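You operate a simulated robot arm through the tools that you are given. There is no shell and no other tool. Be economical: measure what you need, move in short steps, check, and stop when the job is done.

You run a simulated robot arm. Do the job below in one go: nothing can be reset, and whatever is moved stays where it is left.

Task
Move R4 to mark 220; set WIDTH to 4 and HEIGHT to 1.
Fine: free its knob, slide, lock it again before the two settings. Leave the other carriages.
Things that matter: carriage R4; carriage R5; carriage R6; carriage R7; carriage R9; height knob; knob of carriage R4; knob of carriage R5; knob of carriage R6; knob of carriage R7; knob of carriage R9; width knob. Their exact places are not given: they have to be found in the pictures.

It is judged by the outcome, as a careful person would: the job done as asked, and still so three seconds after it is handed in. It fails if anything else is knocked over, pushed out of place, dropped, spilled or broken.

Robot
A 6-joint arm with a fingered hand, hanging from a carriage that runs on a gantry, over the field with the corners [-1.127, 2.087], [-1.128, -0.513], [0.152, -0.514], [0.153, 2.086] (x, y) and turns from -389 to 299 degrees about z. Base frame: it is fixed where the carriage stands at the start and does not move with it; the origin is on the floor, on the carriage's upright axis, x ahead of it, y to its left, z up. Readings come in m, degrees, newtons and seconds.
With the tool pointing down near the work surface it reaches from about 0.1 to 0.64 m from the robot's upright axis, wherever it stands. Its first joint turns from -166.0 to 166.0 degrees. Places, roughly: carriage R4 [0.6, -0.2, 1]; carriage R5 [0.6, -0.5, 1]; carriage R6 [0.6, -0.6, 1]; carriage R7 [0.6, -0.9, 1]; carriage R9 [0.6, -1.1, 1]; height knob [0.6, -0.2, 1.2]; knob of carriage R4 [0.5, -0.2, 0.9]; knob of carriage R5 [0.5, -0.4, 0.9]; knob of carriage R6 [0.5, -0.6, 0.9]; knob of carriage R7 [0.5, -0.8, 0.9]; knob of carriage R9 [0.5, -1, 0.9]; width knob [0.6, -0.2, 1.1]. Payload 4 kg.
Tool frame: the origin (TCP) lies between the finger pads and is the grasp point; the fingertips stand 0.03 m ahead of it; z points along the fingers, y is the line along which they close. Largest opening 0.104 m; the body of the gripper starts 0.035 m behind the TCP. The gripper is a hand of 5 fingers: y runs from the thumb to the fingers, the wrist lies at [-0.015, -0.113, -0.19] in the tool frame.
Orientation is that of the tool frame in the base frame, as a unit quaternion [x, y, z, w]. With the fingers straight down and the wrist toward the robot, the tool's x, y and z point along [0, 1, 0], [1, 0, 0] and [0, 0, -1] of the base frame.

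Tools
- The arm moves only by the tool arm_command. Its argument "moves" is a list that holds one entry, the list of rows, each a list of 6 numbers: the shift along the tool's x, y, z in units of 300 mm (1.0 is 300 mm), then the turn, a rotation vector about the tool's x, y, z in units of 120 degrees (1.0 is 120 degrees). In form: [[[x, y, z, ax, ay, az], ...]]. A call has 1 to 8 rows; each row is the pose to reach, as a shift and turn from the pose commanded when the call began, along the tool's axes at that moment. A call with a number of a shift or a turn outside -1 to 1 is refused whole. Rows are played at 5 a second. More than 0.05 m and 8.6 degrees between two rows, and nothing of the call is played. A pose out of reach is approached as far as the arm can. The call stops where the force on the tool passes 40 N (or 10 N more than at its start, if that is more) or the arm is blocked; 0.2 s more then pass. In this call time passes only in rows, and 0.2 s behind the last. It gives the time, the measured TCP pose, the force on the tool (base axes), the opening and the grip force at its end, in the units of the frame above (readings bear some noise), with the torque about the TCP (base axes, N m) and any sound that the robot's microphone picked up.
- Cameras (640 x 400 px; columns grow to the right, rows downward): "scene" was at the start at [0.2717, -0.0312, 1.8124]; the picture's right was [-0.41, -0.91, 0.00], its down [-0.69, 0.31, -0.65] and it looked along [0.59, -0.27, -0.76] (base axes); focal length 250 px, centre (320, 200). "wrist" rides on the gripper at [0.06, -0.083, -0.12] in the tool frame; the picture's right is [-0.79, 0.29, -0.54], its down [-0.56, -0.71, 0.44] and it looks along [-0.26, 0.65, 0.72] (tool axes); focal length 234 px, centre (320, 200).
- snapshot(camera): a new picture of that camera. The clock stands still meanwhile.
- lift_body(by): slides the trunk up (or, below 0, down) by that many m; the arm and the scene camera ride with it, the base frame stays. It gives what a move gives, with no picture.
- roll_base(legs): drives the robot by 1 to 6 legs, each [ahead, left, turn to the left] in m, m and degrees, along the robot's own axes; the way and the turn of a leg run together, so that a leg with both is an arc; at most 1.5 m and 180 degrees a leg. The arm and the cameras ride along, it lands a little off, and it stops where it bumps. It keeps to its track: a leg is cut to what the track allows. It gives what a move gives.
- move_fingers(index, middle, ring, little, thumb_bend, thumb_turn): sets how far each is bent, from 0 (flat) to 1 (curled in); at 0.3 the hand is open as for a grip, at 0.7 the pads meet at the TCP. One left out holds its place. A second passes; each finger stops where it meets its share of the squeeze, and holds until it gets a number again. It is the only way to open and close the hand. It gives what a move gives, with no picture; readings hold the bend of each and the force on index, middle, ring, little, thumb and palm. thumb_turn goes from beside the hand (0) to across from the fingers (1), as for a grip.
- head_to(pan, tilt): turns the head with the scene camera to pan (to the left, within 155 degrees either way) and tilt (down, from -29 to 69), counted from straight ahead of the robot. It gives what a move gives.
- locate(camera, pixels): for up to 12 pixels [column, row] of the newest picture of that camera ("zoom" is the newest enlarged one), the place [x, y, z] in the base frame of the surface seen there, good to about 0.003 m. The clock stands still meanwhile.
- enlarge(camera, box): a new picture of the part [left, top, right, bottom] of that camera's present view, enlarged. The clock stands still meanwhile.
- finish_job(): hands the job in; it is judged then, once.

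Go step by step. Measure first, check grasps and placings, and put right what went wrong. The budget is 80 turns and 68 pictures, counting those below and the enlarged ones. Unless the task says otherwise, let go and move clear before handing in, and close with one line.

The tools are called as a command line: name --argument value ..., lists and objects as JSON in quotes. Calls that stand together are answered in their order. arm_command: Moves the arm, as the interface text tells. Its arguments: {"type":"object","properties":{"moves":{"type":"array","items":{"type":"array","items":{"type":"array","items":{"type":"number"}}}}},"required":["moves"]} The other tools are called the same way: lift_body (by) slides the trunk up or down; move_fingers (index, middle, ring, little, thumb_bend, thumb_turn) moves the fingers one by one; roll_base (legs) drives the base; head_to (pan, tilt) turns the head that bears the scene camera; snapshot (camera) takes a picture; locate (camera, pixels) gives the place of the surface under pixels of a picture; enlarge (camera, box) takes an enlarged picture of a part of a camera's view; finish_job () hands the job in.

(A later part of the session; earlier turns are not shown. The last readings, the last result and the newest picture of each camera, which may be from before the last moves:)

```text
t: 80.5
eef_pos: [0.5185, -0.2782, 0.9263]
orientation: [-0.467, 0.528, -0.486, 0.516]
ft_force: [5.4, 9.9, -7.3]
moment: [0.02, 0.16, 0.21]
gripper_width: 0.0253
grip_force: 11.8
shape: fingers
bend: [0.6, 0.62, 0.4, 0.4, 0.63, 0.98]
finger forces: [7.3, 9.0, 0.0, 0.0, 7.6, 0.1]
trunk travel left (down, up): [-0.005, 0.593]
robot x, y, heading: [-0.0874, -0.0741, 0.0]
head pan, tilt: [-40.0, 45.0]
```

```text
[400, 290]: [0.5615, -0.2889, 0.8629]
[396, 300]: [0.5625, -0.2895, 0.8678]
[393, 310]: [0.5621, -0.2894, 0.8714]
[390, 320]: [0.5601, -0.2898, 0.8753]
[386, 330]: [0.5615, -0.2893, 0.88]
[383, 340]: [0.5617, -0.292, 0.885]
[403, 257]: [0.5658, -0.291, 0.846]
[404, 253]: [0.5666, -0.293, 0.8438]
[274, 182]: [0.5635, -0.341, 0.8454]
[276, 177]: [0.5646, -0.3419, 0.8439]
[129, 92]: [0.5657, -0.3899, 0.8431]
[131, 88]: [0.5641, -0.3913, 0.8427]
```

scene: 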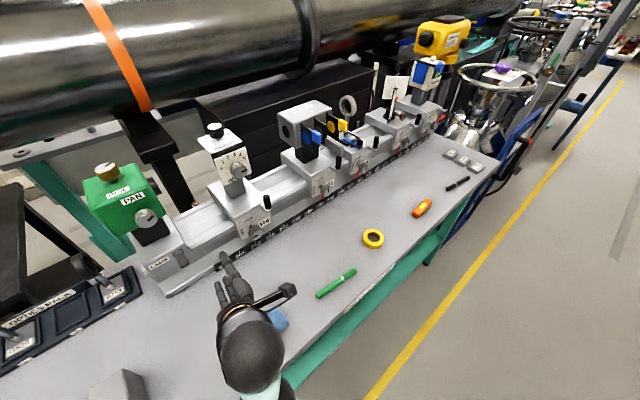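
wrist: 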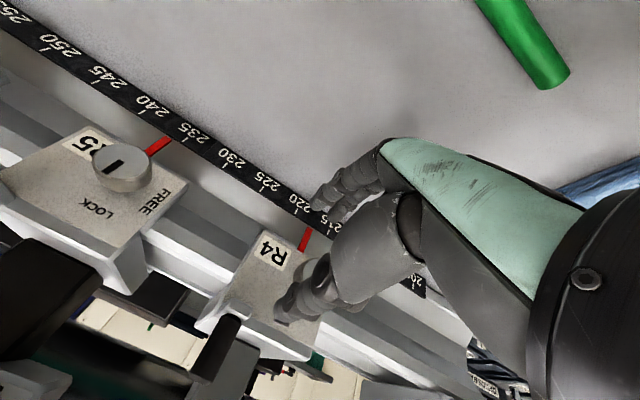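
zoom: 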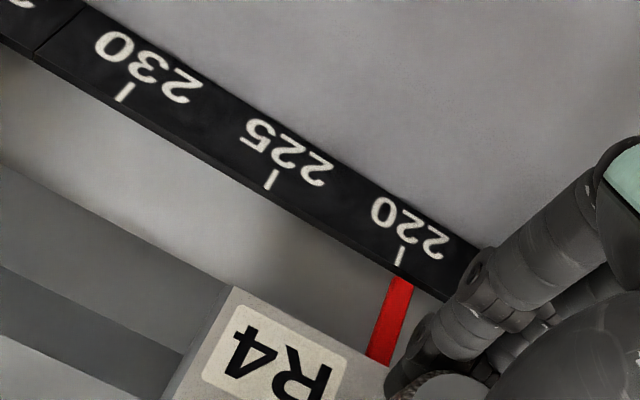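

The knob already clamps (no movement, ~1.5 mm short of 220). I'll turn back 22° with the grip held, let it move right, and turn forward again.

arm_command --moves '[[[0, 0, 0, 0, 0, -0.06], [0, 0, 0, 0, 0, -0.12], [0.001, 0, 0, 0, 0, -0.18], [0.002, 0, 0, 0, 0, -0.19], [0.002, 0, 0, 0, 0, -0.12], [0.002, 0, 0, 0, 0, -0.06], [0.002, 0, 0, 0, 0, 0]]]'

enlarge --camera "wrist" --box '[210, 90, 350, 230]'

locate --camera "zoom" --pixels '[[400, 290], [396, 300], [393, 310], [390, 320], [386, 330], [383, 340], [403, 257], [404, 253], [274, 182], [276, 177], [129, 92], [131, 88]]'

```text
t: 82.1
eef_pos: [0.518, -0.2824, 0.9254]
orientation: [-0.467, 0.528, -0.487, 0.515]
ft_force: [7.7, -2.3, -8.7]
moment: [-0.08, 0.16, -0.04]
gripper_width: 0.0242
grip_force: 12.8
shape: fingers
bend: [0.6, 0.62, 0.4, 0.4, 0.64, 0.96]
finger forces: [9.2, 8.4, 0.1, 0.0, 8.8, 0.1]
trunk travel left (down, up): [-0.005, 0.593]
robot x, y, heading: [-0.091, -0.0674, -0.1]
head pan, tilt: [-40.0, 45.0]
```

```text
2.86 times, centred on (280, 160) of wrist
```

zoom: 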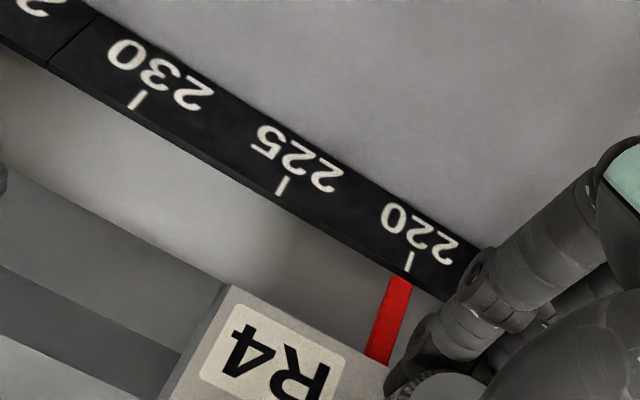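

```text
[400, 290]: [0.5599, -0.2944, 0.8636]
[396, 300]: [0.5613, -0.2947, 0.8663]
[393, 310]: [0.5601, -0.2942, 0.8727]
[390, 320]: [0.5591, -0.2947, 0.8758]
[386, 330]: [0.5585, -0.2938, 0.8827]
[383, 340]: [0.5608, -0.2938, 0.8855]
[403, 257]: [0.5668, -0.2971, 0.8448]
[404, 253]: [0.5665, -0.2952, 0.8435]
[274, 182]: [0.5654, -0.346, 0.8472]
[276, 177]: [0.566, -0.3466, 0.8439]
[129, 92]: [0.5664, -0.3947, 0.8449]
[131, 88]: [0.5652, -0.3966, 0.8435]
```

Now ≈220.2. One more back-turn with 2 mm to the left.

arm_command --moves '[[[0, 0, 0, 0, 0, -0.06], [0, 0, 0, 0, 0, -0.12], [-0.003, 0, 0, 0, 0, -0.18], [-0.0067, 0, 0, 0, 0, -0.19], [-0.0067, 0, 0, 0, 0, -0.12], [-0.0067, 0, 0, 0, 0, -0.06], [-0.0067, 0, 0, 0, 0, 0]]]'

move_fingers --index 0.42 --middle 0.42 --thumb_bend 0.42

arm_command --moves '[[[0, 0, 0, 0, 0, -0.06], [0, 0, 0, 0, 0, -0.12], [0, 0, 0, 0, 0, -0.18], [0, 0, 0, 0, 0, -0.24], [0, 0, 0, 0, 0, -0.275]]]'

move_fingers --index 0.72 --middle 0.72 --thumb_bend 0.72

```text
t: 83.7
eef_pos: [0.5181, -0.2797, 0.9257]
orientation: [-0.467, 0.528, -0.487, 0.516]
ft_force: [9.1, -2.9, -6.9]
moment: [-0.07, 0.14, -0.11]
gripper_width: 0.0241
grip_force: 12.8
shape: fingers
bend: [0.6, 0.62, 0.4, 0.4, 0.64, 0.96]
finger forces: [9.3, 7.8, 0.0, 0.0, 8.9, 0.0]
trunk travel left (down, up): [-0.005, 0.593]
robot x, y, heading: [-0.0924, -0.0669, 0.0]
head pan, tilt: [-40.0, 45.0]
```

```text
t: 84.7
eef_pos: [0.5168, -0.2818, 0.9261]
orientation: [-0.467, 0.528, -0.488, 0.515]
ft_force: [1.2, 0.9, -0.4]
moment: [-0.02, 0.01, 0.01]
gripper_width: 0.0726
grip_force: 0.1
shape: fingers
bend: [0.42, 0.42, 0.4, 0.4, 0.42, 0.97]
finger forces: [0.0, 0.0, 0.1, 0.0, 0.0, 0.0]
trunk travel left (down, up): [-0.005, 0.593]
robot x, y, heading: [-0.0889, -0.0665, -0.1]
head pan, tilt: [-40.0, 45.0]
```

```text
t: 85.9
eef_pos: [0.5171, -0.2819, 0.9265]
orientation: [0.598, -0.373, 0.614, -0.355]
ft_force: [-0.6, -0.4, 0.0]
moment: [0.01, -0.02, 0.02]
gripper_width: 0.0727
grip_force: 0.1
shape: fingers
bend: [0.42, 0.42, 0.4, 0.4, 0.42, 0.97]
finger forces: [0.1, 0.0, 0.0, 0.0, 0.0, 0.0]
trunk travel left (down, up): [-0.005, 0.593]
robot x, y, heading: [-0.0859, -0.0655, -0.1]
head pan, tilt: [-40.0, 45.0]
```

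```text
t: 86.9
eef_pos: [0.5174, -0.2805, 0.9271]
orientation: [0.599, -0.373, 0.613, -0.355]
ft_force: [5.9, -1.4, -7.0]
moment: [-0.01, 0.11, -0.01]
gripper_width: 0.0252
grip_force: 12.6
shape: fingers
bend: [0.61, 0.62, 0.4, 0.4, 0.63, 0.97]
finger forces: [8.5, 8.7, 0.1, 0.0, 8.8, 0.1]
trunk travel left (down, up): [-0.005, 0.593]
robot x, y, heading: [-0.091, -0.0701, -0.0]
head pan, tilt: [-40.0, 45.0]
```

Third stroke: turn the rest (about 26°) to LOCK, open, back out and check.

arm_command --moves '[[[0, 0, 0, 0, 0, 0.06], [0, 0, 0, 0, 0, 0.12], [0, 0, 0, 0, 0, 0.18], [0, 0, 0, 0, 0, 0.22]]]'

move_fingers --index 0.42 --middle 0.42 --thumb_bend 0.42

arm_command --moves '[[[0, 0, -0.08, 0, 0, 0], [0, 0, -0.16, 0, 0, 0], [0.03, 0, -0.22, 0, 0, 0]]]'

enlarge --camera "scene" --box '[240, 140, 340, 240]'

locate --camera "zoom" --pixels '[[238, 274], [243, 273], [240, 277], [237, 277], [242, 287], [242, 284], [170, 328], [169, 323], [311, 245]]'

```text
t: 87.9
eef_pos: [0.5179, -0.2839, 0.928]
orientation: [0.496, -0.501, 0.519, -0.484]
ft_force: [8.1, -12.6, -9.3]
moment: [-0.31, 0.1, -0.27]
gripper_width: 0.0215
grip_force: 13.2
shape: fingers
bend: [0.61, 0.61, 0.4, 0.4, 0.65, 0.97]
finger forces: [10.2, 10.0, 0.1, 0.0, 6.1, 0.0]
trunk travel left (down, up): [-0.005, 0.593]
robot x, y, heading: [-0.0926, -0.0692, -0.1]
head pan, tilt: [-40.0, 45.0]
```

```text
t: 88.9
eef_pos: [0.518, -0.2795, 0.9263]
orientation: [0.498, -0.5, 0.516, -0.486]
ft_force: [-0.3, -0.5, 0.3]
moment: [0.01, -0.03, -0.01]
gripper_width: 0.0725
grip_force: 0.1
shape: fingers
bend: [0.42, 0.42, 0.4, 0.4, 0.42, 0.97]
finger forces: [0.0, 0.1, 0.1, 0.0, 0.0, 0.1]
trunk travel left (down, up): [-0.005, 0.593]
robot x, y, heading: [-0.0902, -0.0669, -0.2]
head pan, tilt: [-40.0, 45.0]
```

```text
t: 89.7
eef_pos: [0.4505, -0.2871, 0.9271]
orientation: [0.497, -0.5, 0.517, -0.485]
ft_force: [-0.8, -0.7, -0.2]
moment: [-0.01, -0.01, 0.01]
gripper_width: 0.0728
grip_force: 0.0
shape: fingers
bend: [0.42, 0.42, 0.4, 0.4, 0.42, 0.97]
finger forces: [0.0, 0.0, 0.0, 0.0, 0.0, 0.0]
trunk travel left (down, up): [-0.005, 0.593]
robot x, y, heading: [-0.087, -0.0744, 0.0]
head pan, tilt: [-40.0, 45.0]
```

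```text
4.00 times, centred on (290, 190) of scene
```

zoom: 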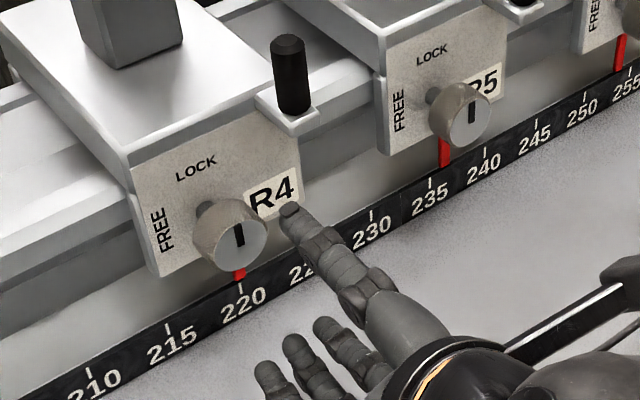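

```text
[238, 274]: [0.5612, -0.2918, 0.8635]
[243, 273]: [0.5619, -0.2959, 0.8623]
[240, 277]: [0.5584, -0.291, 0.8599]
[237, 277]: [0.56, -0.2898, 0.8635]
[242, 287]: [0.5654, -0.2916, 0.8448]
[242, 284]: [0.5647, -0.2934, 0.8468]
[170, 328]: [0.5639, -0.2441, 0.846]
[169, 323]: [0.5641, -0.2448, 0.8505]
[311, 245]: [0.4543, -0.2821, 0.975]
```

LOCK is set (bar upright like R5's) and the pointer is on 220. Now WIDTH: raise the trunk 0.10 and look at the dial.

lift_body --by 0.1

enlarge --camera "scene" --box '[215, 90, 335, 210]'

```text
t: 91.1
eef_pos: [0.4516, -0.2868, 1.0266]
orientation: [0.497, -0.5, 0.516, -0.486]
ft_force: [0.4, -0.6, 0.1]
moment: [-0.01, -0.01, 0.03]
gripper_width: 0.0725
grip_force: 0.1
shape: fingers
bend: [0.42, 0.42, 0.4, 0.4, 0.42, 0.97]
finger forces: [0.0, 0.0, 0.1, 0.1, 0.0, 0.0]
trunk travel left (down, up): [-0.105, 0.493]
robot x, y, heading: [-0.0933, -0.0696, -0.1]
head pan, tilt: [-40.0, 45.0]
```

```text
3.33 times, centred on (275, 150) of scene
```

zoom: 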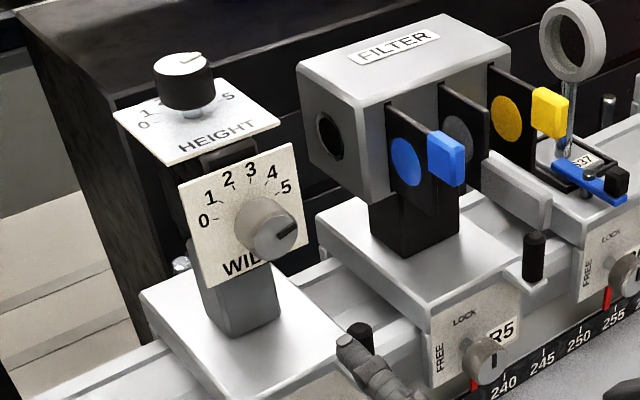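

WIDTH knob face at zoom (272,235), HEIGHT knob at (183,75). Measure them.

locate --camera "zoom" --pixels '[[265, 240], [272, 232], [280, 228], [255, 215], [278, 262], [262, 250], [215, 260], [290, 165], [205, 222], [282, 192], [240, 175], [262, 182]]'

locate --camera "zoom" --pixels '[[182, 62], [170, 65], [195, 60], [183, 100], [170, 95], [195, 95], [130, 115], [260, 120], [180, 150], [360, 335], [144, 126], [228, 97]]'

```text
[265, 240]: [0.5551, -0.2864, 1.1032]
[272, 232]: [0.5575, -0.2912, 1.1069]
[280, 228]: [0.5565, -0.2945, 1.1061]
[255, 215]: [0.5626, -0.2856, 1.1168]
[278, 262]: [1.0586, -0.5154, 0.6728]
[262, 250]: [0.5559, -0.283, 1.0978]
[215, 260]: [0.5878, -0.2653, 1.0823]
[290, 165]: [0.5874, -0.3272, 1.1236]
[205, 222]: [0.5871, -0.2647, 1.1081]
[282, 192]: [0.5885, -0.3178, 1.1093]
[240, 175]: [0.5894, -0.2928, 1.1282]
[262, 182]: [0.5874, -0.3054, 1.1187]
```

```text
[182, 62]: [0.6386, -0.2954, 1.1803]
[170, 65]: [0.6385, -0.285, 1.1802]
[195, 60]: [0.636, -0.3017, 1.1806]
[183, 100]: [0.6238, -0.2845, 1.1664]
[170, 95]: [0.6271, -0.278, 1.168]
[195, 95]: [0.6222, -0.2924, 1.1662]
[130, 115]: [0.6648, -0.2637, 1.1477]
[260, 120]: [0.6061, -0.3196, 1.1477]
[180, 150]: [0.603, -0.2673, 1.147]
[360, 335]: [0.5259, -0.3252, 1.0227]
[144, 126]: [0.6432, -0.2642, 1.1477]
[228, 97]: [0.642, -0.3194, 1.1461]
```

WIDTH knob axis ≈(y -0.2915, z 1.103), face x≈0.556, dial 30° per mark. Raise the rest, and bring the base 3 cm ahead to keep the same arm posture.

lift_body --by 0.077

roll_base --legs '[[0.03, 0, 0]]'

```text
t: 92.2
eef_pos: [0.4505, -0.2865, 1.1046]
orientation: [0.498, -0.5, 0.516, -0.486]
ft_force: [-0.4, -0.2, 1.1]
moment: [0.02, 0.03, -0.01]
gripper_width: 0.0724
grip_force: 0.1
shape: fingers
bend: [0.42, 0.42, 0.4, 0.4, 0.42, 0.97]
finger forces: [0.0, 0.0, 0.0, 0.0, 0.0, 0.0]
trunk travel left (down, up): [-0.182, 0.416]
robot x, y, heading: [-0.0898, -0.0692, -0.1]
head pan, tilt: [-40.0, 45.0]
```

```text
t: 93.0
eef_pos: [0.4817, -0.2857, 1.1045]
orientation: [0.497, -0.5, 0.516, -0.486]
ft_force: [0.0, 0.0, 0.1]
moment: [-0.01, 0.01, 0.02]
gripper_width: 0.0723
grip_force: 0.0
shape: fingers
bend: [0.42, 0.42, 0.4, 0.4, 0.42, 0.97]
finger forces: [0.1, 0.1, 0.0, 0.0, 0.1, 0.0]
trunk travel left (down, up): [-0.182, 0.416]
robot x, y, heading: [-0.0607, -0.0682, -0.2]
head pan, tilt: [-40.0, 45.0]
```

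Advance straight onto the WIDTH knob.

arm_command --moves '[[[0.012, 0.005, 0.05, 0, 0, 0], [0.012, 0.005, 0.1, 0, 0, 0], [0.012, 0.005, 0.15, 0, 0, 0], [0.012, 0.005, 0.19, 0, 0, 0], [0.012, 0.005, 0.225, 0, 0, 0]]]'

snapshot --camera "wrist"

```text
t: 94.2
eef_pos: [0.5485, -0.2929, 1.103]
orientation: [0.498, -0.499, 0.517, -0.486]
ft_force: [0.2, -0.5, 0.1]
moment: [0.0, -0.01, -0.03]
gripper_width: 0.0727
grip_force: 0.1
shape: fingers
bend: [0.42, 0.42, 0.4, 0.4, 0.42, 0.97]
finger forces: [0.0, 0.0, 0.1, 0.0, 0.0, 0.1]
trunk travel left (down, up): [-0.182, 0.416]
robot x, y, heading: [-0.0596, -0.0729, 0.0]
head pan, tilt: [-40.0, 45.0]
```

```text
7 pictures are left
```

wrist: 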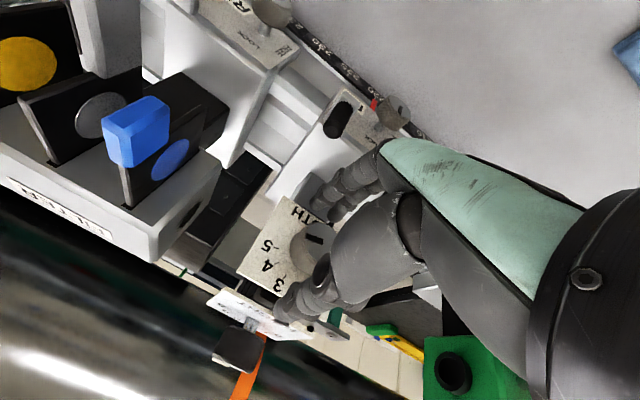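

Knob is between thumb and fingers, nothing touched. Grip and turn 30° counter-clockwise, gradually.

move_fingers --index 0.72 --middle 0.72 --thumb_bend 0.72

arm_command --moves '[[[0, 0, 0, 0, 0, -0.0625], [0, 0, 0, 0, 0, -0.125], [0, 0, 0, 0, 0, -0.1875], [0, 0, 0, 0, 0, -0.25]]]'

```text
t: 95.2
eef_pos: [0.5467, -0.2928, 1.103]
orientation: [0.498, -0.5, 0.516, -0.486]
ft_force: [4.9, 0.0, -6.6]
moment: [-0.1, 0.17, 0.03]
gripper_width: 0.0246
grip_force: 13.5
shape: fingers
bend: [0.61, 0.63, 0.4, 0.4, 0.62, 0.97]
finger forces: [8.6, 8.4, 0.0, 0.0, 9.4, 0.0]
trunk travel left (down, up): [-0.182, 0.416]
robot x, y, heading: [-0.0603, -0.0697, 0.0]
head pan, tilt: [-40.0, 45.0]
```

```text
t: 96.2
eef_pos: [0.5459, -0.3036, 1.1049]
orientation: [0.604, -0.36, 0.627, -0.334]
ft_force: [-0.7, -20.6, -1.6]
moment: [-0.11, 0.07, -0.47]
gripper_width: 0.0
grip_force: 10.5
shape: fingers
bend: [0.68, 0.63, 0.4, 0.4, 0.72, 0.94]
finger forces: [4.8, 8.6, 0.0, 0.1, 8.4, 0.1]
trunk travel left (down, up): [-0.182, 0.416]
robot x, y, heading: [-0.061, -0.0693, -0.0]
head pan, tilt: [-40.0, 45.0]
```

The grip slipped off sideways. Open, back out, and look.

move_fingers --index 0.42 --middle 0.42 --thumb_bend 0.42

arm_command --moves '[[[0, 0, -0.07, 0, 0, 0], [0, 0, -0.14, 0, 0, 0.06], [0, 0, -0.21, 0, 0, 0.12], [0.04, 0.04, -0.23, 0, 0, 0.18], [0.08, 0.08, -0.23, 0, 0, 0.25]]]'

enlarge --camera "scene" --box '[200, 120, 340, 250]'

```text
t: 97.2
eef_pos: [0.5489, -0.293, 1.1031]
orientation: [0.61, -0.355, 0.624, -0.336]
ft_force: [-0.2, 0.8, 0.2]
moment: [-0.02, 0.0, 0.0]
gripper_width: 0.0726
grip_force: 0.0
shape: fingers
bend: [0.42, 0.42, 0.4, 0.4, 0.42, 0.97]
finger forces: [0.1, 0.1, 0.0, 0.0, 0.1, 0.0]
trunk travel left (down, up): [-0.182, 0.416]
robot x, y, heading: [-0.0569, -0.0675, 0.1]
head pan, tilt: [-40.0, 45.0]
```

```text
t: 98.4
eef_pos: [0.4802, -0.3227, 1.0949]
orientation: [0.497, -0.5, 0.516, -0.486]
ft_force: [1.2, -0.1, 0.2]
moment: [-0.01, 0.02, 0.01]
gripper_width: 0.0727
grip_force: 0.1
shape: fingers
bend: [0.42, 0.42, 0.4, 0.4, 0.42, 0.97]
finger forces: [0.0, 0.0, 0.0, 0.1, 0.0, 0.1]
trunk travel left (down, up): [-0.182, 0.416]
robot x, y, heading: [-0.0572, -0.0681, -0.0]
head pan, tilt: [-40.0, 45.0]
```

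```text
3.08 times, centred on (270, 185) of scene
```

zoom: 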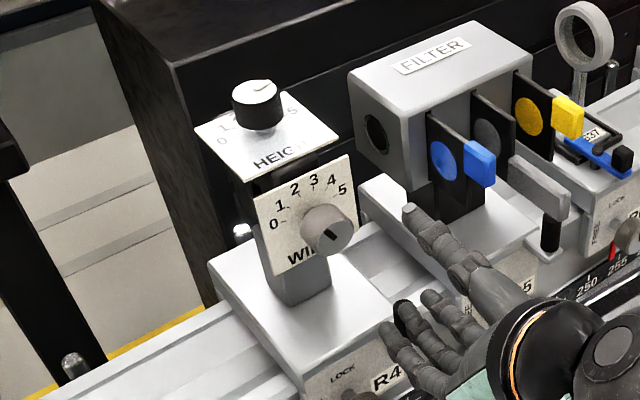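

I need a tighter look at the WIDTH knob at scene (273,195).

enlarge --camera "scene" --box '[240, 150, 304, 214]'

locate --camera "zoom" --pixels '[[370, 305], [350, 275], [385, 290], [355, 320], [385, 320], [355, 290], [320, 265], [400, 300]]'

```text
6.25 times, centred on (272, 182) of scene
```

zoom: 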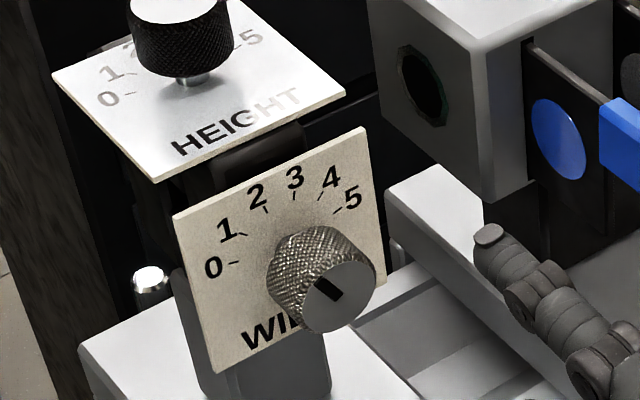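

```text
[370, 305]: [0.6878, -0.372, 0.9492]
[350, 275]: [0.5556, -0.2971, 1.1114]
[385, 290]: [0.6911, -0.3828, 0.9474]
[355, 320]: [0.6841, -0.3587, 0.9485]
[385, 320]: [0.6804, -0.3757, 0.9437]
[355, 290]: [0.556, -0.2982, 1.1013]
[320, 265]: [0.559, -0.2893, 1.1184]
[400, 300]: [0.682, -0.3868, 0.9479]
```

WIDTH was dragged to about 1.5 by the slip (axis is nearer y≈-0.290, so the grip was off-centre). I'll re-approach centred, roll -28°, and turn clockwise in strokes that worked before.

arm_command --moves '[[[-0.122, -0.03, 0, 0, 0, 0], [-0.122, -0.03, 0.08, 0, 0, 0], [-0.122, -0.03, 0.155, 0, 0, 0], [-0.122, -0.03, 0.225, 0, 0, 0], [-0.122, -0.03, 0.225, 0, 0, -0.06], [-0.122, -0.03, 0.225, 0, 0, -0.12], [-0.122, -0.03, 0.225, 0, 0, -0.18], [-0.122, -0.03, 0.225, 0, 0, -0.225]]]'

move_fingers --index 0.72 --middle 0.72 --thumb_bend 0.72

```text
t: 100.2
eef_pos: [0.5479, -0.291, 1.1037]
orientation: [0.6, -0.371, 0.616, -0.351]
ft_force: [-1.0, -0.3, -0.6]
moment: [-0.01, -0.01, 0.0]
gripper_width: 0.0724
grip_force: 0.1
shape: fingers
bend: [0.42, 0.42, 0.4, 0.4, 0.42, 0.97]
finger forces: [0.0, 0.1, 0.0, 0.0, 0.0, 0.2]
trunk travel left (down, up): [-0.182, 0.416]
robot x, y, heading: [-0.0555, -0.0682, -0.0]
head pan, tilt: [-40.0, 45.0]
```

```text
t: 101.2
eef_pos: [0.5486, -0.2881, 1.1012]
orientation: [0.601, -0.371, 0.614, -0.352]
ft_force: [4.5, -1.2, -9.8]
moment: [0.07, 0.23, -0.06]
gripper_width: 0.0263
grip_force: 13.5
shape: fingers
bend: [0.59, 0.63, 0.4, 0.4, 0.63, 0.96]
finger forces: [9.0, 9.2, 0.1, 0.0, 8.3, 0.0]
trunk travel left (down, up): [-0.182, 0.416]
robot x, y, heading: [-0.063, -0.0693, -0.0]
head pan, tilt: [-40.0, 45.0]
```

Centred grip, 13.5 N. Turn clockwise 30°.

arm_command --moves '[[[0, 0, 0, 0, 0, 0.0625], [0, 0, 0, 0, 0, 0.125], [0, 0, 0, 0, 0, 0.1875], [0, 0, 0, 0, 0, 0.25]]]'

```text
t: 102.2
eef_pos: [0.549, -0.2878, 1.1047]
orientation: [-0.483, 0.513, -0.504, 0.5]
ft_force: [1.5, -0.1, -5.4]
moment: [0.0, 0.18, -0.02]
gripper_width: 0.0265
grip_force: 12.4
shape: fingers
bend: [0.59, 0.64, 0.4, 0.4, 0.64, 0.96]
finger forces: [7.5, 6.7, 0.1, 0.0, 10.2, 0.0]
trunk travel left (down, up): [-0.182, 0.416]
robot x, y, heading: [-0.0603, -0.0678, -0.1]
head pan, tilt: [-40.0, 45.0]
```

Clean stroke. Open, roll back, regrip.

move_fingers --index 0.42 --middle 0.42 --thumb_bend 0.42

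arm_command --moves '[[[0, 0, 0, 0, 0, -0.0625], [0, 0, 0, 0, 0, -0.125], [0, 0, 0, 0, 0, -0.1875], [0, 0, 0, 0, 0, -0.25]]]'

move_fingers --index 0.72 --middle 0.72 --thumb_bend 0.72

arm_command --moves '[[[0, 0, 0, 0, 0, 0.0625], [0, 0, 0, 0, 0, 0.125], [0, 0, 0, 0, 0, 0.1875], [0, 0, 0, 0, 0, 0.25]]]'

move_fingers --index 0.42 --middle 0.42 --thumb_bend 0.42

enlarge --camera "scene" --box '[240, 150, 304, 214]'

```text
t: 103.2
eef_pos: [0.5488, -0.2895, 1.104]
orientation: [-0.484, 0.513, -0.504, 0.499]
ft_force: [0.0, 0.1, -0.3]
moment: [0.02, -0.01, -0.03]
gripper_width: 0.0724
grip_force: 0.1
shape: fingers
bend: [0.42, 0.42, 0.4, 0.4, 0.42, 0.97]
finger forces: [0.0, 0.1, 0.0, 0.1, 0.0, 0.0]
trunk travel left (down, up): [-0.182, 0.416]
robot x, y, heading: [-0.0635, -0.0695, -0.1]
head pan, tilt: [-40.0, 45.0]
```

```text
t: 104.2
eef_pos: [0.5479, -0.2889, 1.1039]
orientation: [0.598, -0.372, 0.616, -0.352]
ft_force: [-0.1, -0.3, -1.3]
moment: [0.04, -0.01, 0.02]
gripper_width: 0.0727
grip_force: 0.1
shape: fingers
bend: [0.42, 0.42, 0.4, 0.4, 0.42, 0.97]
finger forces: [0.1, 0.1, 0.0, 0.0, 0.0, 0.0]
trunk travel left (down, up): [-0.182, 0.416]
robot x, y, heading: [-0.0596, -0.0715, -0.1]
head pan, tilt: [-40.0, 45.0]
```

```text
t: 105.2
eef_pos: [0.5475, -0.2888, 1.1019]
orientation: [0.6, -0.372, 0.615, -0.351]
ft_force: [4.1, -1.6, -9.0]
moment: [0.07, 0.27, 0.0]
gripper_width: 0.0262
grip_force: 13.4
shape: fingers
bend: [0.59, 0.63, 0.4, 0.4, 0.63, 0.96]
finger forces: [9.2, 9.0, 0.0, 0.1, 8.1, 0.0]
trunk travel left (down, up): [-0.182, 0.416]
robot x, y, heading: [-0.0594, -0.0709, -0.3]
head pan, tilt: [-40.0, 45.0]
```

```text
t: 106.2
eef_pos: [0.5469, -0.2881, 1.1044]
orientation: [-0.483, 0.512, -0.503, 0.5]
ft_force: [1.7, 0.4, -3.6]
moment: [-0.02, 0.13, 0.02]
gripper_width: 0.0263
grip_force: 11.9
shape: fingers
bend: [0.59, 0.64, 0.4, 0.4, 0.64, 0.96]
finger forces: [7.4, 6.4, 0.0, 0.1, 10.4, 0.0]
trunk travel left (down, up): [-0.182, 0.416]
robot x, y, heading: [-0.0584, -0.0734, -0.0]
head pan, tilt: [-40.0, 45.0]
```

```text
t: 107.2
eef_pos: [0.5476, -0.2889, 1.1035]
orientation: [-0.485, 0.512, -0.503, 0.499]
ft_force: [-0.3, 0.0, -0.4]
moment: [0.03, 0.01, 0.02]
gripper_width: 0.0725
grip_force: 0.1
shape: fingers
bend: [0.42, 0.42, 0.4, 0.4, 0.42, 0.97]
finger forces: [0.1, 0.0, 0.0, 0.0, 0.0, 0.1]
trunk travel left (down, up): [-0.182, 0.416]
robot x, y, heading: [-0.0596, -0.072, 0.3]
head pan, tilt: [-40.0, 45.0]
```

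```text
6.25 times, centred on (272, 182) of scene
```

zoom: 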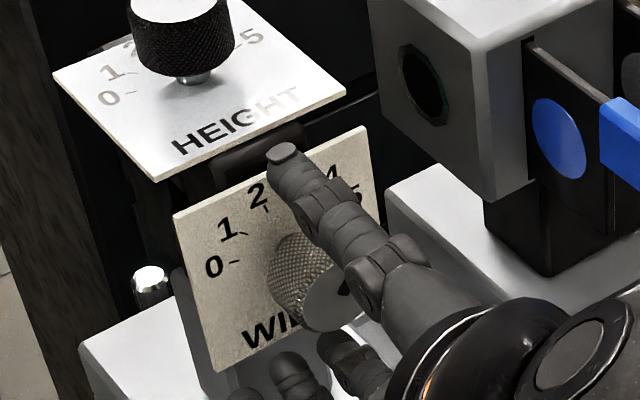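

The thumb hides the pointer; I'll back out to the right and look tightly.

arm_command --moves '[[[0, 0, -0.08, 0, 0, 0], [0, 0, -0.16, 0, 0, 0], [0, 0, -0.225, 0, 0, 0], [0.12, 0.03, -0.225, 0, 0, 0]]]'

enlarge --camera "scene" --box '[246, 163, 298, 215]'

```text
t: 108.2
eef_pos: [0.4788, -0.3205, 1.0922]
orientation: [-0.484, 0.513, -0.504, 0.499]
ft_force: [0.3, -0.9, -0.1]
moment: [0.0, -0.02, -0.01]
gripper_width: 0.0723
grip_force: 0.0
shape: fingers
bend: [0.42, 0.42, 0.4, 0.4, 0.42, 0.97]
finger forces: [0.1, 0.0, 0.0, 0.0, 0.0, 0.1]
trunk travel left (down, up): [-0.182, 0.416]
robot x, y, heading: [-0.0615, -0.0699, 0.0]
head pan, tilt: [-40.0, 45.0]
```

```text
7.69 times, centred on (272, 189) of scene
```

zoom: 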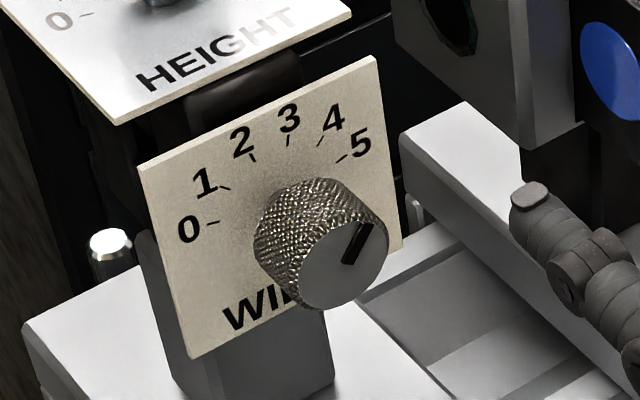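

The pointer lines up with the "4" tick (both slope ≈(8,-13)): WIDTH = 4. Next HEIGHT: lift well clear, extend to the starting posture, and rotate the hand back to pointing down.

lift_body --by 0.3

roll_base --legs '[[-0.12, 0, 0]]'

arm_command --moves '[[[-0.1, 0, 0.08, 0, 0, 0], [-0.2, 0, 0.16, 0, 0, 0], [-0.3, 0, 0.24, 0, 0, 0], [-0.4, 0, 0.32, 0, 0, 0], [-0.45, 0, 0.38, 0, 0, 0]]]'

arm_command --moves '[[[0, 0, 0, 0, -0.0442, -0.0442], [0, 0, 0, 0, -0.0884, -0.0884], [0, 0, 0, 0, -0.1326, -0.1326], [0, 0, 0, 0, -0.1768, -0.1768], [0, 0, 0, 0, -0.221, -0.221], [0, 0, 0, 0, -0.2652, -0.2652], [0, 0, 0, 0, -0.3094, -0.3094], [0, 0, 0, 0, -0.3536, -0.3536]]]'

```text
t: 111.2
eef_pos: [0.4798, -0.3203, 1.3923]
orientation: [-0.484, 0.513, -0.504, 0.499]
ft_force: [0.3, 1.5, -0.2]
moment: [-0.01, 0.0, 0.03]
gripper_width: 0.0723
grip_force: 0.1
shape: fingers
bend: [0.42, 0.42, 0.4, 0.4, 0.42, 0.97]
finger forces: [0.1, 0.0, 0.0, 0.0, 0.0, 0.0]
trunk travel left (down, up): [-0.482, 0.116]
robot x, y, heading: [-0.0613, -0.0683, 0.1]
head pan, tilt: [-40.0, 45.0]
```

```text
t: 112.5
eef_pos: [0.3612, -0.3193, 1.3938]
orientation: [-0.485, 0.512, -0.503, 0.5]
ft_force: [0.3, -0.1, -0.6]
moment: [-0.04, 0.02, -0.04]
gripper_width: 0.0726
grip_force: 0.1
shape: fingers
bend: [0.42, 0.42, 0.4, 0.4, 0.42, 0.97]
finger forces: [0.0, 0.1, 0.0, 0.1, 0.0, 0.0]
trunk travel left (down, up): [-0.482, 0.116]
robot x, y, heading: [-0.1799, -0.0667, 0.4]
head pan, tilt: [-40.0, 45.0]
```

```text
t: 113.7
eef_pos: [0.4806, -0.1889, 1.3963]
orientation: [-0.485, 0.512, -0.503, 0.5]
ft_force: [0.0, -0.4, 0.1]
moment: [-0.03, -0.01, 0.0]
gripper_width: 0.0726
grip_force: 0.2
shape: fingers
bend: [0.42, 0.42, 0.4, 0.4, 0.42, 0.97]
finger forces: [0.0, 0.1, 0.0, 0.0, 0.0, 0.0]
trunk travel left (down, up): [-0.482, 0.116]
robot x, y, heading: [-0.1828, -0.0726, 0.1]
head pan, tilt: [-40.0, 45.0]
```

```text
t: 115.5
eef_pos: [0.4777, -0.1881, 1.3975]
orientation: [0.779, -0.094, 0.441, -0.436]
ft_force: [0.1, -0.4, -0.1]
moment: [-0.01, 0.01, -0.01]
gripper_width: 0.0725
grip_force: 0.1
shape: fingers
bend: [0.42, 0.42, 0.4, 0.4, 0.42, 0.97]
finger forces: [0.0, 0.1, 0.0, 0.0, 0.0, 0.0]
trunk travel left (down, up): [-0.482, 0.116]
robot x, y, heading: [-0.1825, -0.0682, 0.0]
head pan, tilt: [-40.0, 45.0]
```

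The rotation retraces the starting path without clamping. Continue the other two thirds.

arm_command --moves '[[[0, 0, 0, 0, -0.0442, -0.0442], [0, 0, 0, 0, -0.0884, -0.0884], [0, 0, 0, 0, -0.1326, -0.1326], [0, 0, 0, 0, -0.1768, -0.1768], [0, 0, 0, 0, -0.221, -0.221], [0, 0, 0, 0, -0.2652, -0.2652], [0, 0, 0, 0, -0.3094, -0.3094], [0, 0, 0, 0, -0.3536, -0.3536]]]'

arm_command --moves '[[[0, 0, 0, 0, -0.0442, -0.0442], [0, 0, 0, 0, -0.0884, -0.0884], [0, 0, 0, 0, -0.1326, -0.1326], [0, 0, 0, 0, -0.1768, -0.1768], [0, 0, 0, 0, -0.221, -0.221], [0, 0, 0, 0, -0.2652, -0.2652], [0, 0, 0, 0, -0.3094, -0.3094], [0, 0, 0, 0, -0.3536, -0.3536]]]'

```text
t: 117.3
eef_pos: [0.4796, -0.1886, 1.3972]
orientation: [0.864, 0.348, 0.26, -0.255]
ft_force: [0.0, -0.7, -0.3]
moment: [0.02, 0.02, 0.0]
gripper_width: 0.0724
grip_force: 0.2
shape: fingers
bend: [0.42, 0.42, 0.4, 0.4, 0.42, 0.97]
finger forces: [0.0, 0.1, 0.0, 0.0, 0.0, 0.0]
trunk travel left (down, up): [-0.482, 0.116]
robot x, y, heading: [-0.1801, -0.0679, 0.0]
head pan, tilt: [-40.0, 45.0]
```

```text
t: 119.1
eef_pos: [0.4793, -0.1877, 1.3965]
orientation: [0.717, 0.697, 0.01, -0.006]
ft_force: [0.2, -0.3, -0.7]
moment: [-0.01, 0.02, -0.02]
gripper_width: 0.0725
grip_force: 0.0
shape: fingers
bend: [0.42, 0.42, 0.4, 0.4, 0.42, 0.97]
finger forces: [0.0, 0.0, 0.0, 0.1, 0.0, 0.1]
trunk travel left (down, up): [-0.482, 0.116]
robot x, y, heading: [-0.1795, -0.0733, 0.3]
head pan, tilt: [-40.0, 45.0]
```

Tool is pointing down again. I'll shift the hand to the right so the wrist camera sees the HEIGHT dial unobstructed (expected near (253,188)).

arm_command --moves '[[[-0.14, 0, 0, 0, 0, 0], [-0.28, 0, 0, 0, 0, 0], [-0.42, 0, 0, 0, 0, 0], [-0.54, 0, 0, 0, 0, 0]]]'

enlarge --camera "wrist" --box '[205, 145, 305, 235]'

```text
t: 119.9
eef_pos: [0.4761, -0.3, 1.3942]
orientation: [0.732, 0.681, 0.021, -0.015]
ft_force: [21.2, -5.3, -9.7]
moment: [-0.01, 1.84, -0.86]
gripper_width: 0.0727
grip_force: 0.1
shape: fingers
bend: [0.42, 0.42, 0.4, 0.4, 0.42, 0.97]
finger forces: [0.0, 0.0, 0.0, 0.0, 0.0, 0.0]
trunk travel left (down, up): [-0.482, 0.116]
robot x, y, heading: [-0.179, -0.0678, 0.0]
head pan, tilt: [-40.0, 45.0]
stopped in row 3: the force on the tool passed its limit at 225 N (the readings are from after the stop); the commanded pose is now the measured one
```

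```text
4.44 times, centred on (255, 190) of wrist
```

zoom: 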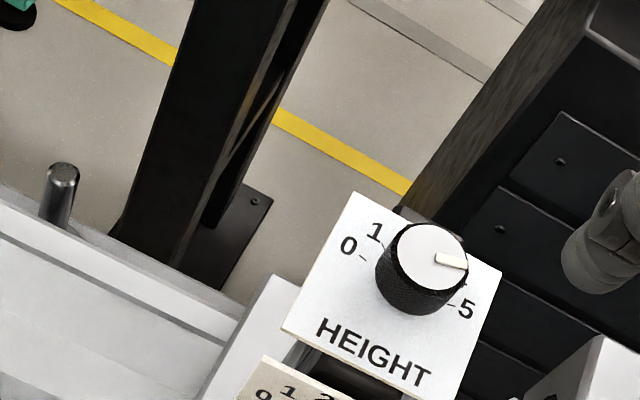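

HEIGHT points at 5 (75° right of centre), so 120° counter-clockwise to reach 1. But something blocked the arm at 225 N; I'll back the hand off leftward and check the force.

arm_command --moves '[[[0.07, 0, 0, 0, 0, 0.01], [0.14, 0, 0, 0, 0, 0.02]]]'

locate --camera "zoom" --pixels '[[429, 256], [410, 250], [445, 275], [415, 290], [362, 258], [452, 303], [360, 210], [420, 350]]'

```text
t: 120.5
eef_pos: [0.4781, -0.2574, 1.3984]
orientation: [0.746, 0.665, 0.02, -0.016]
ft_force: [-0.5, -1.2, 0.1]
moment: [-0.02, 0.02, 0.04]
gripper_width: 0.0726
grip_force: 0.0
shape: fingers
bend: [0.42, 0.42, 0.4, 0.4, 0.42, 0.97]
finger forces: [0.1, 0.1, 0.0, 0.1, 0.1, 0.0]
trunk travel left (down, up): [-0.482, 0.116]
robot x, y, heading: [-0.1824, -0.0711, 0.3]
head pan, tilt: [-40.0, 45.0]
```

```text
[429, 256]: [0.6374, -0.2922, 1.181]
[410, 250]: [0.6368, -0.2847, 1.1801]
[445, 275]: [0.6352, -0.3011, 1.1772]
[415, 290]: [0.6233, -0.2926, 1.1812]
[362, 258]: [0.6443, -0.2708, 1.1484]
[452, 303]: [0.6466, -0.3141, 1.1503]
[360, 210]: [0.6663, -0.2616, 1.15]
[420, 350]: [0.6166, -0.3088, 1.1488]
```

Free again (the forearm likely met the head column on that side). HEIGHT axis is at (0.637,-0.292), top z≈1.18. I'll correct a small tilt, bring the arm into a central posture and pre-rotate the wrist for the stroke.

arm_command --moves '[[[0.03, -0.03, 0, 0.0015, -0.0242, 0]]]'

arm_command --moves '[[[0.032, -0.031, 0, 0, 0, 0.0556], [0.064, -0.062, 0, 0, 0, 0.1112], [0.096, -0.093, 0, 0, 0, 0.1668], [0.128, -0.124, 0, 0, 0, 0.2224], [0.16, -0.155, 0, 0, 0, 0.278], [0.192, -0.186, 0, 0, 0, 0.3336], [0.224, -0.217, 0, 0, 0, 0.3892], [0.256, -0.248, 0, 0, 0, 0.445]]]'

```text
t: 120.9
eef_pos: [0.4711, -0.2472, 1.3971]
orientation: [0.746, 0.666, 0.002, 0.001]
ft_force: [0.6, 0.5, 0.3]
moment: [0.0, 0.01, -0.01]
gripper_width: 0.0726
grip_force: 0.1
shape: fingers
bend: [0.42, 0.42, 0.4, 0.4, 0.42, 0.97]
finger forces: [0.0, 0.1, 0.0, 0.1, 0.0, 0.0]
trunk travel left (down, up): [-0.482, 0.116]
robot x, y, heading: [-0.182, -0.0671, 0.1]
head pan, tilt: [-40.0, 45.0]
```

```text
t: 122.7
eef_pos: [0.497, -0.2187, 1.3419]
orientation: [0.965, 0.263, 0.003, -0.007]
ft_force: [0.0, 0.7, -0.1]
moment: [0.01, 0.0, -0.04]
gripper_width: 0.0728
grip_force: 0.0
shape: fingers
bend: [0.42, 0.42, 0.4, 0.4, 0.42, 0.97]
finger forces: [0.0, 0.0, 0.1, 0.0, 0.1, 0.0]
out of reach, approached as far as the arm can: row 5, 6, 7, 8
trunk travel left (down, up): [-0.482, 0.116]
robot x, y, heading: [-0.1802, -0.0714, 0.2]
head pan, tilt: [-40.0, 45.0]
```

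Clamp came from being too high/inward; a lower hand relative to the trunk is fine. I'll move the arm to a central, slightly lower posture here in free space.

arm_command --moves '[[[0.02, -0.13, 0.03, 0, 0, 0], [0.04, -0.26, 0.06, 0, 0, 0], [0.06, -0.39, 0.09, 0, 0, 0], [0.08, -0.5, 0.12, 0, 0, 0]]]'

arm_command --moves '[[[0, 0, 0, 0, 0, -0.0667], [0, 0, 0, 0, 0, -0.1333], [0, 0, 0, 0, 0, -0.2], [0, 0, 0, 0, 0, -0.2667], [0, 0, 0, 0, 0, -0.3333], [0, 0, 0, 0, 0, -0.4], [0, 0, 0, 0, 0, -0.4667], [0, 0, 0, 0, 0, -0.5333]]]'

arm_command --moves '[[[0, 0, 0, 0, 0, -0.0667], [0, 0, 0, 0, 0, -0.1333], [0, 0, 0, 0, 0, -0.2], [0, 0, 0, 0, 0, -0.2667], [0, 0, 0, 0, 0, -0.3333], [0, 0, 0, 0, 0, -0.4], [0, 0, 0, 0, 0, -0.4667]]]'

```text
t: 123.7
eef_pos: [0.4947, -0.1132, 1.2791]
orientation: [0.96, 0.276, 0.014, -0.035]
ft_force: [0.8, 0.2, -0.5]
moment: [0.02, -0.04, 0.01]
gripper_width: 0.0726
grip_force: 0.0
shape: fingers
bend: [0.42, 0.42, 0.4, 0.4, 0.42, 0.97]
finger forces: [0.1, 0.0, 0.1, 0.1, 0.1, 0.1]
out of reach, approached as far as the arm can: row 1, 2, 3, 4
trunk travel left (down, up): [-0.482, 0.116]
robot x, y, heading: [-0.1804, -0.0718, 0.1]
head pan, tilt: [-40.0, 45.0]
```

```text
t: 125.5
eef_pos: [0.4996, -0.1126, 1.2738]
orientation: [0.668, 0.743, 0.029, -0.023]
ft_force: [-0.5, -0.1, -0.3]
moment: [-0.02, -0.01, 0.01]
gripper_width: 0.0725
grip_force: 0.0
shape: fingers
bend: [0.42, 0.42, 0.4, 0.4, 0.42, 0.97]
finger forces: [0.0, 0.0, 0.0, 0.1, 0.1, 0.0]
trunk travel left (down, up): [-0.482, 0.116]
robot x, y, heading: [-0.1778, -0.0675, 0.0]
head pan, tilt: [-40.0, 45.0]
```

```text
t: 127.1
eef_pos: [0.4827, -0.1054, 1.274]
orientation: [0.243, 0.969, 0.037, -0.004]
ft_force: [-0.5, -0.3, 0.3]
moment: [0.0, 0.01, 0.01]
gripper_width: 0.0726
grip_force: 0.2
shape: fingers
bend: [0.42, 0.42, 0.4, 0.4, 0.42, 0.97]
finger forces: [0.1, 0.0, 0.1, 0.1, 0.0, 0.0]
out of reach, approached as far as the arm can: row 1, 2, 3, 4, 7
trunk travel left (down, up): [-0.482, 0.116]
robot x, y, heading: [-0.1826, -0.0691, 0.2]
head pan, tilt: [-40.0, 45.0]
```

A roll from wrist-left (+57°) to about -7° plays without clamping here, so two 60° strokes will do. Rotate back to wrist-left.

arm_command --moves '[[[0, 0, 0, 0, 0, 0.0625], [0, 0, 0, 0, 0, 0.125], [0, 0, 0, 0, 0, 0.1875], [0, 0, 0, 0, 0, 0.25], [0, 0, 0, 0, 0, 0.3125], [0, 0, 0, 0, 0, 0.375], [0, 0, 0, 0, 0, 0.4375], [0, 0, 0, 0, 0, 0.5]]]'

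arm_command --moves '[[[0, 0, 0, 0, 0, 0.0625], [0, 0, 0, 0, 0, 0.125], [0, 0, 0, 0, 0, 0.1875], [0, 0, 0, 0, 0, 0.25], [0, 0, 0, 0, 0, 0.3125], [0, 0, 0, 0, 0, 0.375], [0, 0, 0, 0, 0, 0.4375], [0, 0, 0, 0, 0, 0.48]]]'

roll_base --legs '[[0.14, -0.18, 0]]'

```text
t: 128.9
eef_pos: [0.4932, -0.1064, 1.2668]
orientation: [0.695, 0.718, 0.029, -0.024]
ft_force: [0.2, -0.4, 0.3]
moment: [0.02, 0.01, 0.02]
gripper_width: 0.0726
grip_force: 0.2
shape: fingers
bend: [0.42, 0.42, 0.4, 0.4, 0.42, 0.97]
finger forces: [0.0, 0.0, 0.0, 0.1, 0.0, 0.0]
out of reach, approached as far as the arm can: row 1, 2, 3, 4, 5, 6, 7, 8
trunk travel left (down, up): [-0.482, 0.116]
robot x, y, heading: [-0.1801, -0.0664, 0.2]
head pan, tilt: [-40.0, 45.0]
```

```text
t: 130.7
eef_pos: [0.4915, -0.105, 1.2678]
orientation: [0.955, 0.294, 0.014, -0.034]
ft_force: [-0.2, -0.1, -0.2]
moment: [0.01, -0.01, -0.01]
gripper_width: 0.0725
grip_force: 0.0
shape: fingers
bend: [0.42, 0.42, 0.4, 0.4, 0.42, 0.97]
finger forces: [0.1, 0.0, 0.0, 0.0, 0.0, 0.0]
out of reach, approached as far as the arm can: row 4, 5, 6, 7, 8
trunk travel left (down, up): [-0.482, 0.116]
robot x, y, heading: [-0.1817, -0.0706, 0.1]
head pan, tilt: [-40.0, 45.0]
```

```text
t: 132.4
eef_pos: [0.6319, -0.2882, 1.2676]
orientation: [0.955, 0.295, 0.013, -0.035]
ft_force: [0.3, -0.1, -0.7]
moment: [-0.03, 0.03, 0.02]
gripper_width: 0.0729
grip_force: 0.0
shape: fingers
bend: [0.42, 0.42, 0.4, 0.4, 0.42, 0.97]
finger forces: [0.0, 0.0, 0.0, 0.0, 0.1, 0.0]
trunk travel left (down, up): [-0.482, 0.116]
robot x, y, heading: [-0.0404, -0.2493, 0.1]
head pan, tilt: [-40.0, 45.0]
```

Above the HEIGHT knob now. I'll bring the base 4 cm closer for margin, and correct position and a 4° tilt.

roll_base --legs '[[0.04, 0, 0]]'

arm_command --moves '[[[-0.052, -0.027, 0, -0.014, -0.011, 0], [-0.104, -0.055, 0, -0.028, -0.0215, 0]]]'

```text
t: 133.3
eef_pos: [0.6722, -0.2886, 1.2677]
orientation: [0.955, 0.295, 0.014, -0.035]
ft_force: [-0.5, 0.2, 0.4]
moment: [0.0, 0.02, -0.01]
gripper_width: 0.0726
grip_force: 0.1
shape: fingers
bend: [0.42, 0.42, 0.4, 0.4, 0.42, 0.97]
finger forces: [0.0, 0.0, 0.1, 0.0, 0.0, 0.0]
trunk travel left (down, up): [-0.482, 0.116]
robot x, y, heading: [0.0019, -0.2508, 0.0]
head pan, tilt: [-40.0, 45.0]
```

```text
t: 133.9
eef_pos: [0.6611, -0.3084, 1.257]
orientation: [0.953, 0.301, 0.008, -0.018]
ft_force: [0.3, -0.2, -1.1]
moment: [-0.02, 0.0, 0.0]
gripper_width: 0.0725
grip_force: 0.1
shape: fingers
bend: [0.42, 0.42, 0.4, 0.4, 0.42, 0.97]
finger forces: [0.0, 0.0, 0.1, 0.0, 0.0, 0.0]
out of reach, approached as far as the arm can: row 1, 2
trunk travel left (down, up): [-0.482, 0.116]
robot x, y, heading: [-0.0017, -0.2517, 0.1]
head pan, tilt: [-40.0, 45.0]
```

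Still clamped with the wrist left; I'll test a lower hand relative to the trunk: raise the trunk 0.1 and lower the arm 0.08, correcting position and tilt.

lift_body --by 0.1

arm_command --moves '[[[0, 0, 0.09, 0, 0, 0], [0, 0, 0.18, 0, 0, 0], [-0.018, -0.045, 0.25, -0.0075, -0.005, 0], [-0.035, -0.09, 0.267, -0.015, -0.0107, 0]]]'

```text
t: 135.2
eef_pos: [0.661, -0.3071, 1.3554]
orientation: [0.953, 0.301, 0.008, -0.019]
ft_force: [0.3, 0.2, 0.3]
moment: [-0.02, 0.03, 0.03]
gripper_width: 0.0726
grip_force: 0.0
shape: fingers
bend: [0.42, 0.42, 0.4, 0.4, 0.42, 0.97]
finger forces: [0.1, 0.1, 0.0, 0.0, 0.0, 0.1]
trunk travel left (down, up): [-0.582, 0.016]
robot x, y, heading: [-0.0, -0.2482, -0.2]
head pan, tilt: [-40.0, 45.0]
```

```text
t: 136.2
eef_pos: [0.6185, -0.297, 1.2908]
orientation: [0.951, 0.308, 0.01, -0.017]
ft_force: [-0.2, -0.1, 0.5]
moment: [-0.01, 0.03, 0.0]
gripper_width: 0.0727
grip_force: 0.1
shape: fingers
bend: [0.42, 0.42, 0.4, 0.4, 0.42, 0.97]
finger forces: [0.0, 0.1, 0.1, 0.0, 0.1, 0.1]
out of reach, approached as far as the arm can: row 1, 2, 3, 4
trunk travel left (down, up): [-0.582, 0.016]
robot x, y, heading: [0.0019, -0.2491, 0.1]
head pan, tilt: [-40.0, 45.0]
```

Now the limit is the outer one, so a smaller radius is right. Pull the arm in by 0.11 m with tilt corrected.

arm_command --moves '[[[-0.075, -0.054, 0, -0.005, -0.003, 0], [-0.15, -0.108, 0.02, -0.01, -0.007, 0], [-0.225, -0.161, 0.04, -0.015, -0.0108, 0], [-0.297, -0.215, 0.06, -0.015, -0.0108, 0]]]'

arm_command --moves '[[[0, 0, 0, 0, 0, -0.0625], [0, 0, 0, 0, 0, -0.125], [0, 0, 0, 0, 0, -0.1875], [0, 0, 0, 0, 0, -0.25], [0, 0, 0, 0, 0, -0.3125], [0, 0, 0, 0, 0, -0.375], [0, 0, 0, 0, 0, -0.4375], [0, 0, 0, 0, 0, -0.5]]]'

arm_command --moves '[[[0, 0, 0, 0, 0, 0.0625], [0, 0, 0, 0, 0, 0.125], [0, 0, 0, 0, 0, 0.1875], [0, 0, 0, 0, 0, 0.25], [0, 0, 0, 0, 0, 0.3125], [0, 0, 0, 0, 0, 0.375], [0, 0, 0, 0, 0, 0.4375], [0, 0, 0, 0, 0, 0.5]]]'

roll_base --legs '[[0.128, 0, 0]]'

```text
t: 137.2
eef_pos: [0.52, -0.3306, 1.2432]
orientation: [0.95, 0.313, 0.01, 0.004]
ft_force: [-0.1, 0.1, 0.8]
moment: [-0.01, 0.04, -0.03]
gripper_width: 0.0727
grip_force: 0.2
shape: fingers
bend: [0.42, 0.42, 0.4, 0.4, 0.42, 0.97]
finger forces: [0.0, 0.1, 0.0, 0.1, 0.1, 0.0]
out of reach, approached as far as the arm can: row 1, 2, 3, 4
trunk travel left (down, up): [-0.582, 0.016]
robot x, y, heading: [0.0012, -0.2525, 0.2]
head pan, tilt: [-40.0, 45.0]
```

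```text
t: 139.0
eef_pos: [0.5387, -0.3285, 1.2576]
orientation: [0.662, 0.746, -0.058, 0.048]
ft_force: [-2.2, -3.8, -0.5]
moment: [0.27, -0.28, 0.08]
gripper_width: 0.0725
grip_force: 0.0
shape: fingers
bend: [0.42, 0.42, 0.4, 0.4, 0.42, 0.97]
finger forces: [0.1, 0.1, 0.0, 0.0, 0.1, 0.0]
out of reach, approached as far as the arm can: row 7, 8
trunk travel left (down, up): [-0.582, 0.016]
robot x, y, heading: [0.0005, -0.2537, -0.1]
head pan, tilt: [-40.0, 45.0]
```

```text
t: 140.8
eef_pos: [0.5315, -0.3744, 1.2321]
orientation: [0.965, 0.263, 0.005, -0.002]
ft_force: [0.8, -1.1, 0.5]
moment: [-0.02, 0.0, 0.04]
gripper_width: 0.0724
grip_force: 0.0
shape: fingers
bend: [0.42, 0.42, 0.4, 0.4, 0.42, 0.97]
finger forces: [0.0, 0.0, 0.1, 0.1, 0.0, 0.0]
out of reach, approached as far as the arm can: row 1, 2, 7, 8
trunk travel left (down, up): [-0.582, 0.016]
robot x, y, heading: [-0.0017, -0.2532, 0.0]
head pan, tilt: [-40.0, 45.0]
```

```text
t: 142.1
eef_pos: [0.6639, -0.3752, 1.2326]
orientation: [0.965, 0.263, 0.005, -0.002]
ft_force: [-0.9, 0.0, 0.4]
moment: [0.01, -0.03, 0.04]
gripper_width: 0.0726
grip_force: 0.1
shape: fingers
bend: [0.42, 0.42, 0.4, 0.4, 0.42, 0.97]
finger forces: [0.1, 0.0, 0.0, 0.0, 0.0, 0.0]
trunk travel left (down, up): [-0.582, 0.016]
robot x, y, heading: [0.1279, -0.2475, 0.2]
head pan, tilt: [-40.0, 45.0]
```

Hand is vertical now with wrist left. I'll use the base (keeps the arm posture) to bring it over the HEIGHT knob, then lower.

roll_base --legs '[[-0.027, 0.083, 0]]'

lift_body --by -0.046

```text
t: 143.2
eef_pos: [0.6368, -0.2915, 1.2332]
orientation: [0.965, 0.264, 0.006, -0.001]
ft_force: [0.0, -0.9, -0.2]
moment: [0.0, 0.0, -0.02]
gripper_width: 0.0724
grip_force: 0.1
shape: fingers
bend: [0.42, 0.42, 0.4, 0.4, 0.42, 0.97]
finger forces: [0.1, 0.0, 0.1, 0.0, 0.0, 0.0]
trunk travel left (down, up): [-0.582, 0.016]
robot x, y, heading: [0.1041, -0.1721, -0.1]
head pan, tilt: [-40.0, 45.0]
```

```text
t: 144.1
eef_pos: [0.6358, -0.2924, 1.1854]
orientation: [0.964, 0.264, 0.005, -0.002]
ft_force: [-0.2, 0.6, -0.9]
moment: [0.02, 0.0, 0.0]
gripper_width: 0.0727
grip_force: 0.1
shape: fingers
bend: [0.42, 0.42, 0.4, 0.4, 0.42, 0.97]
finger forces: [0.1, 0.1, 0.0, 0.0, 0.1, 0.1]
trunk travel left (down, up): [-0.536, 0.062]
robot x, y, heading: [0.1064, -0.1669, 0.1]
head pan, tilt: [-40.0, 45.0]
```

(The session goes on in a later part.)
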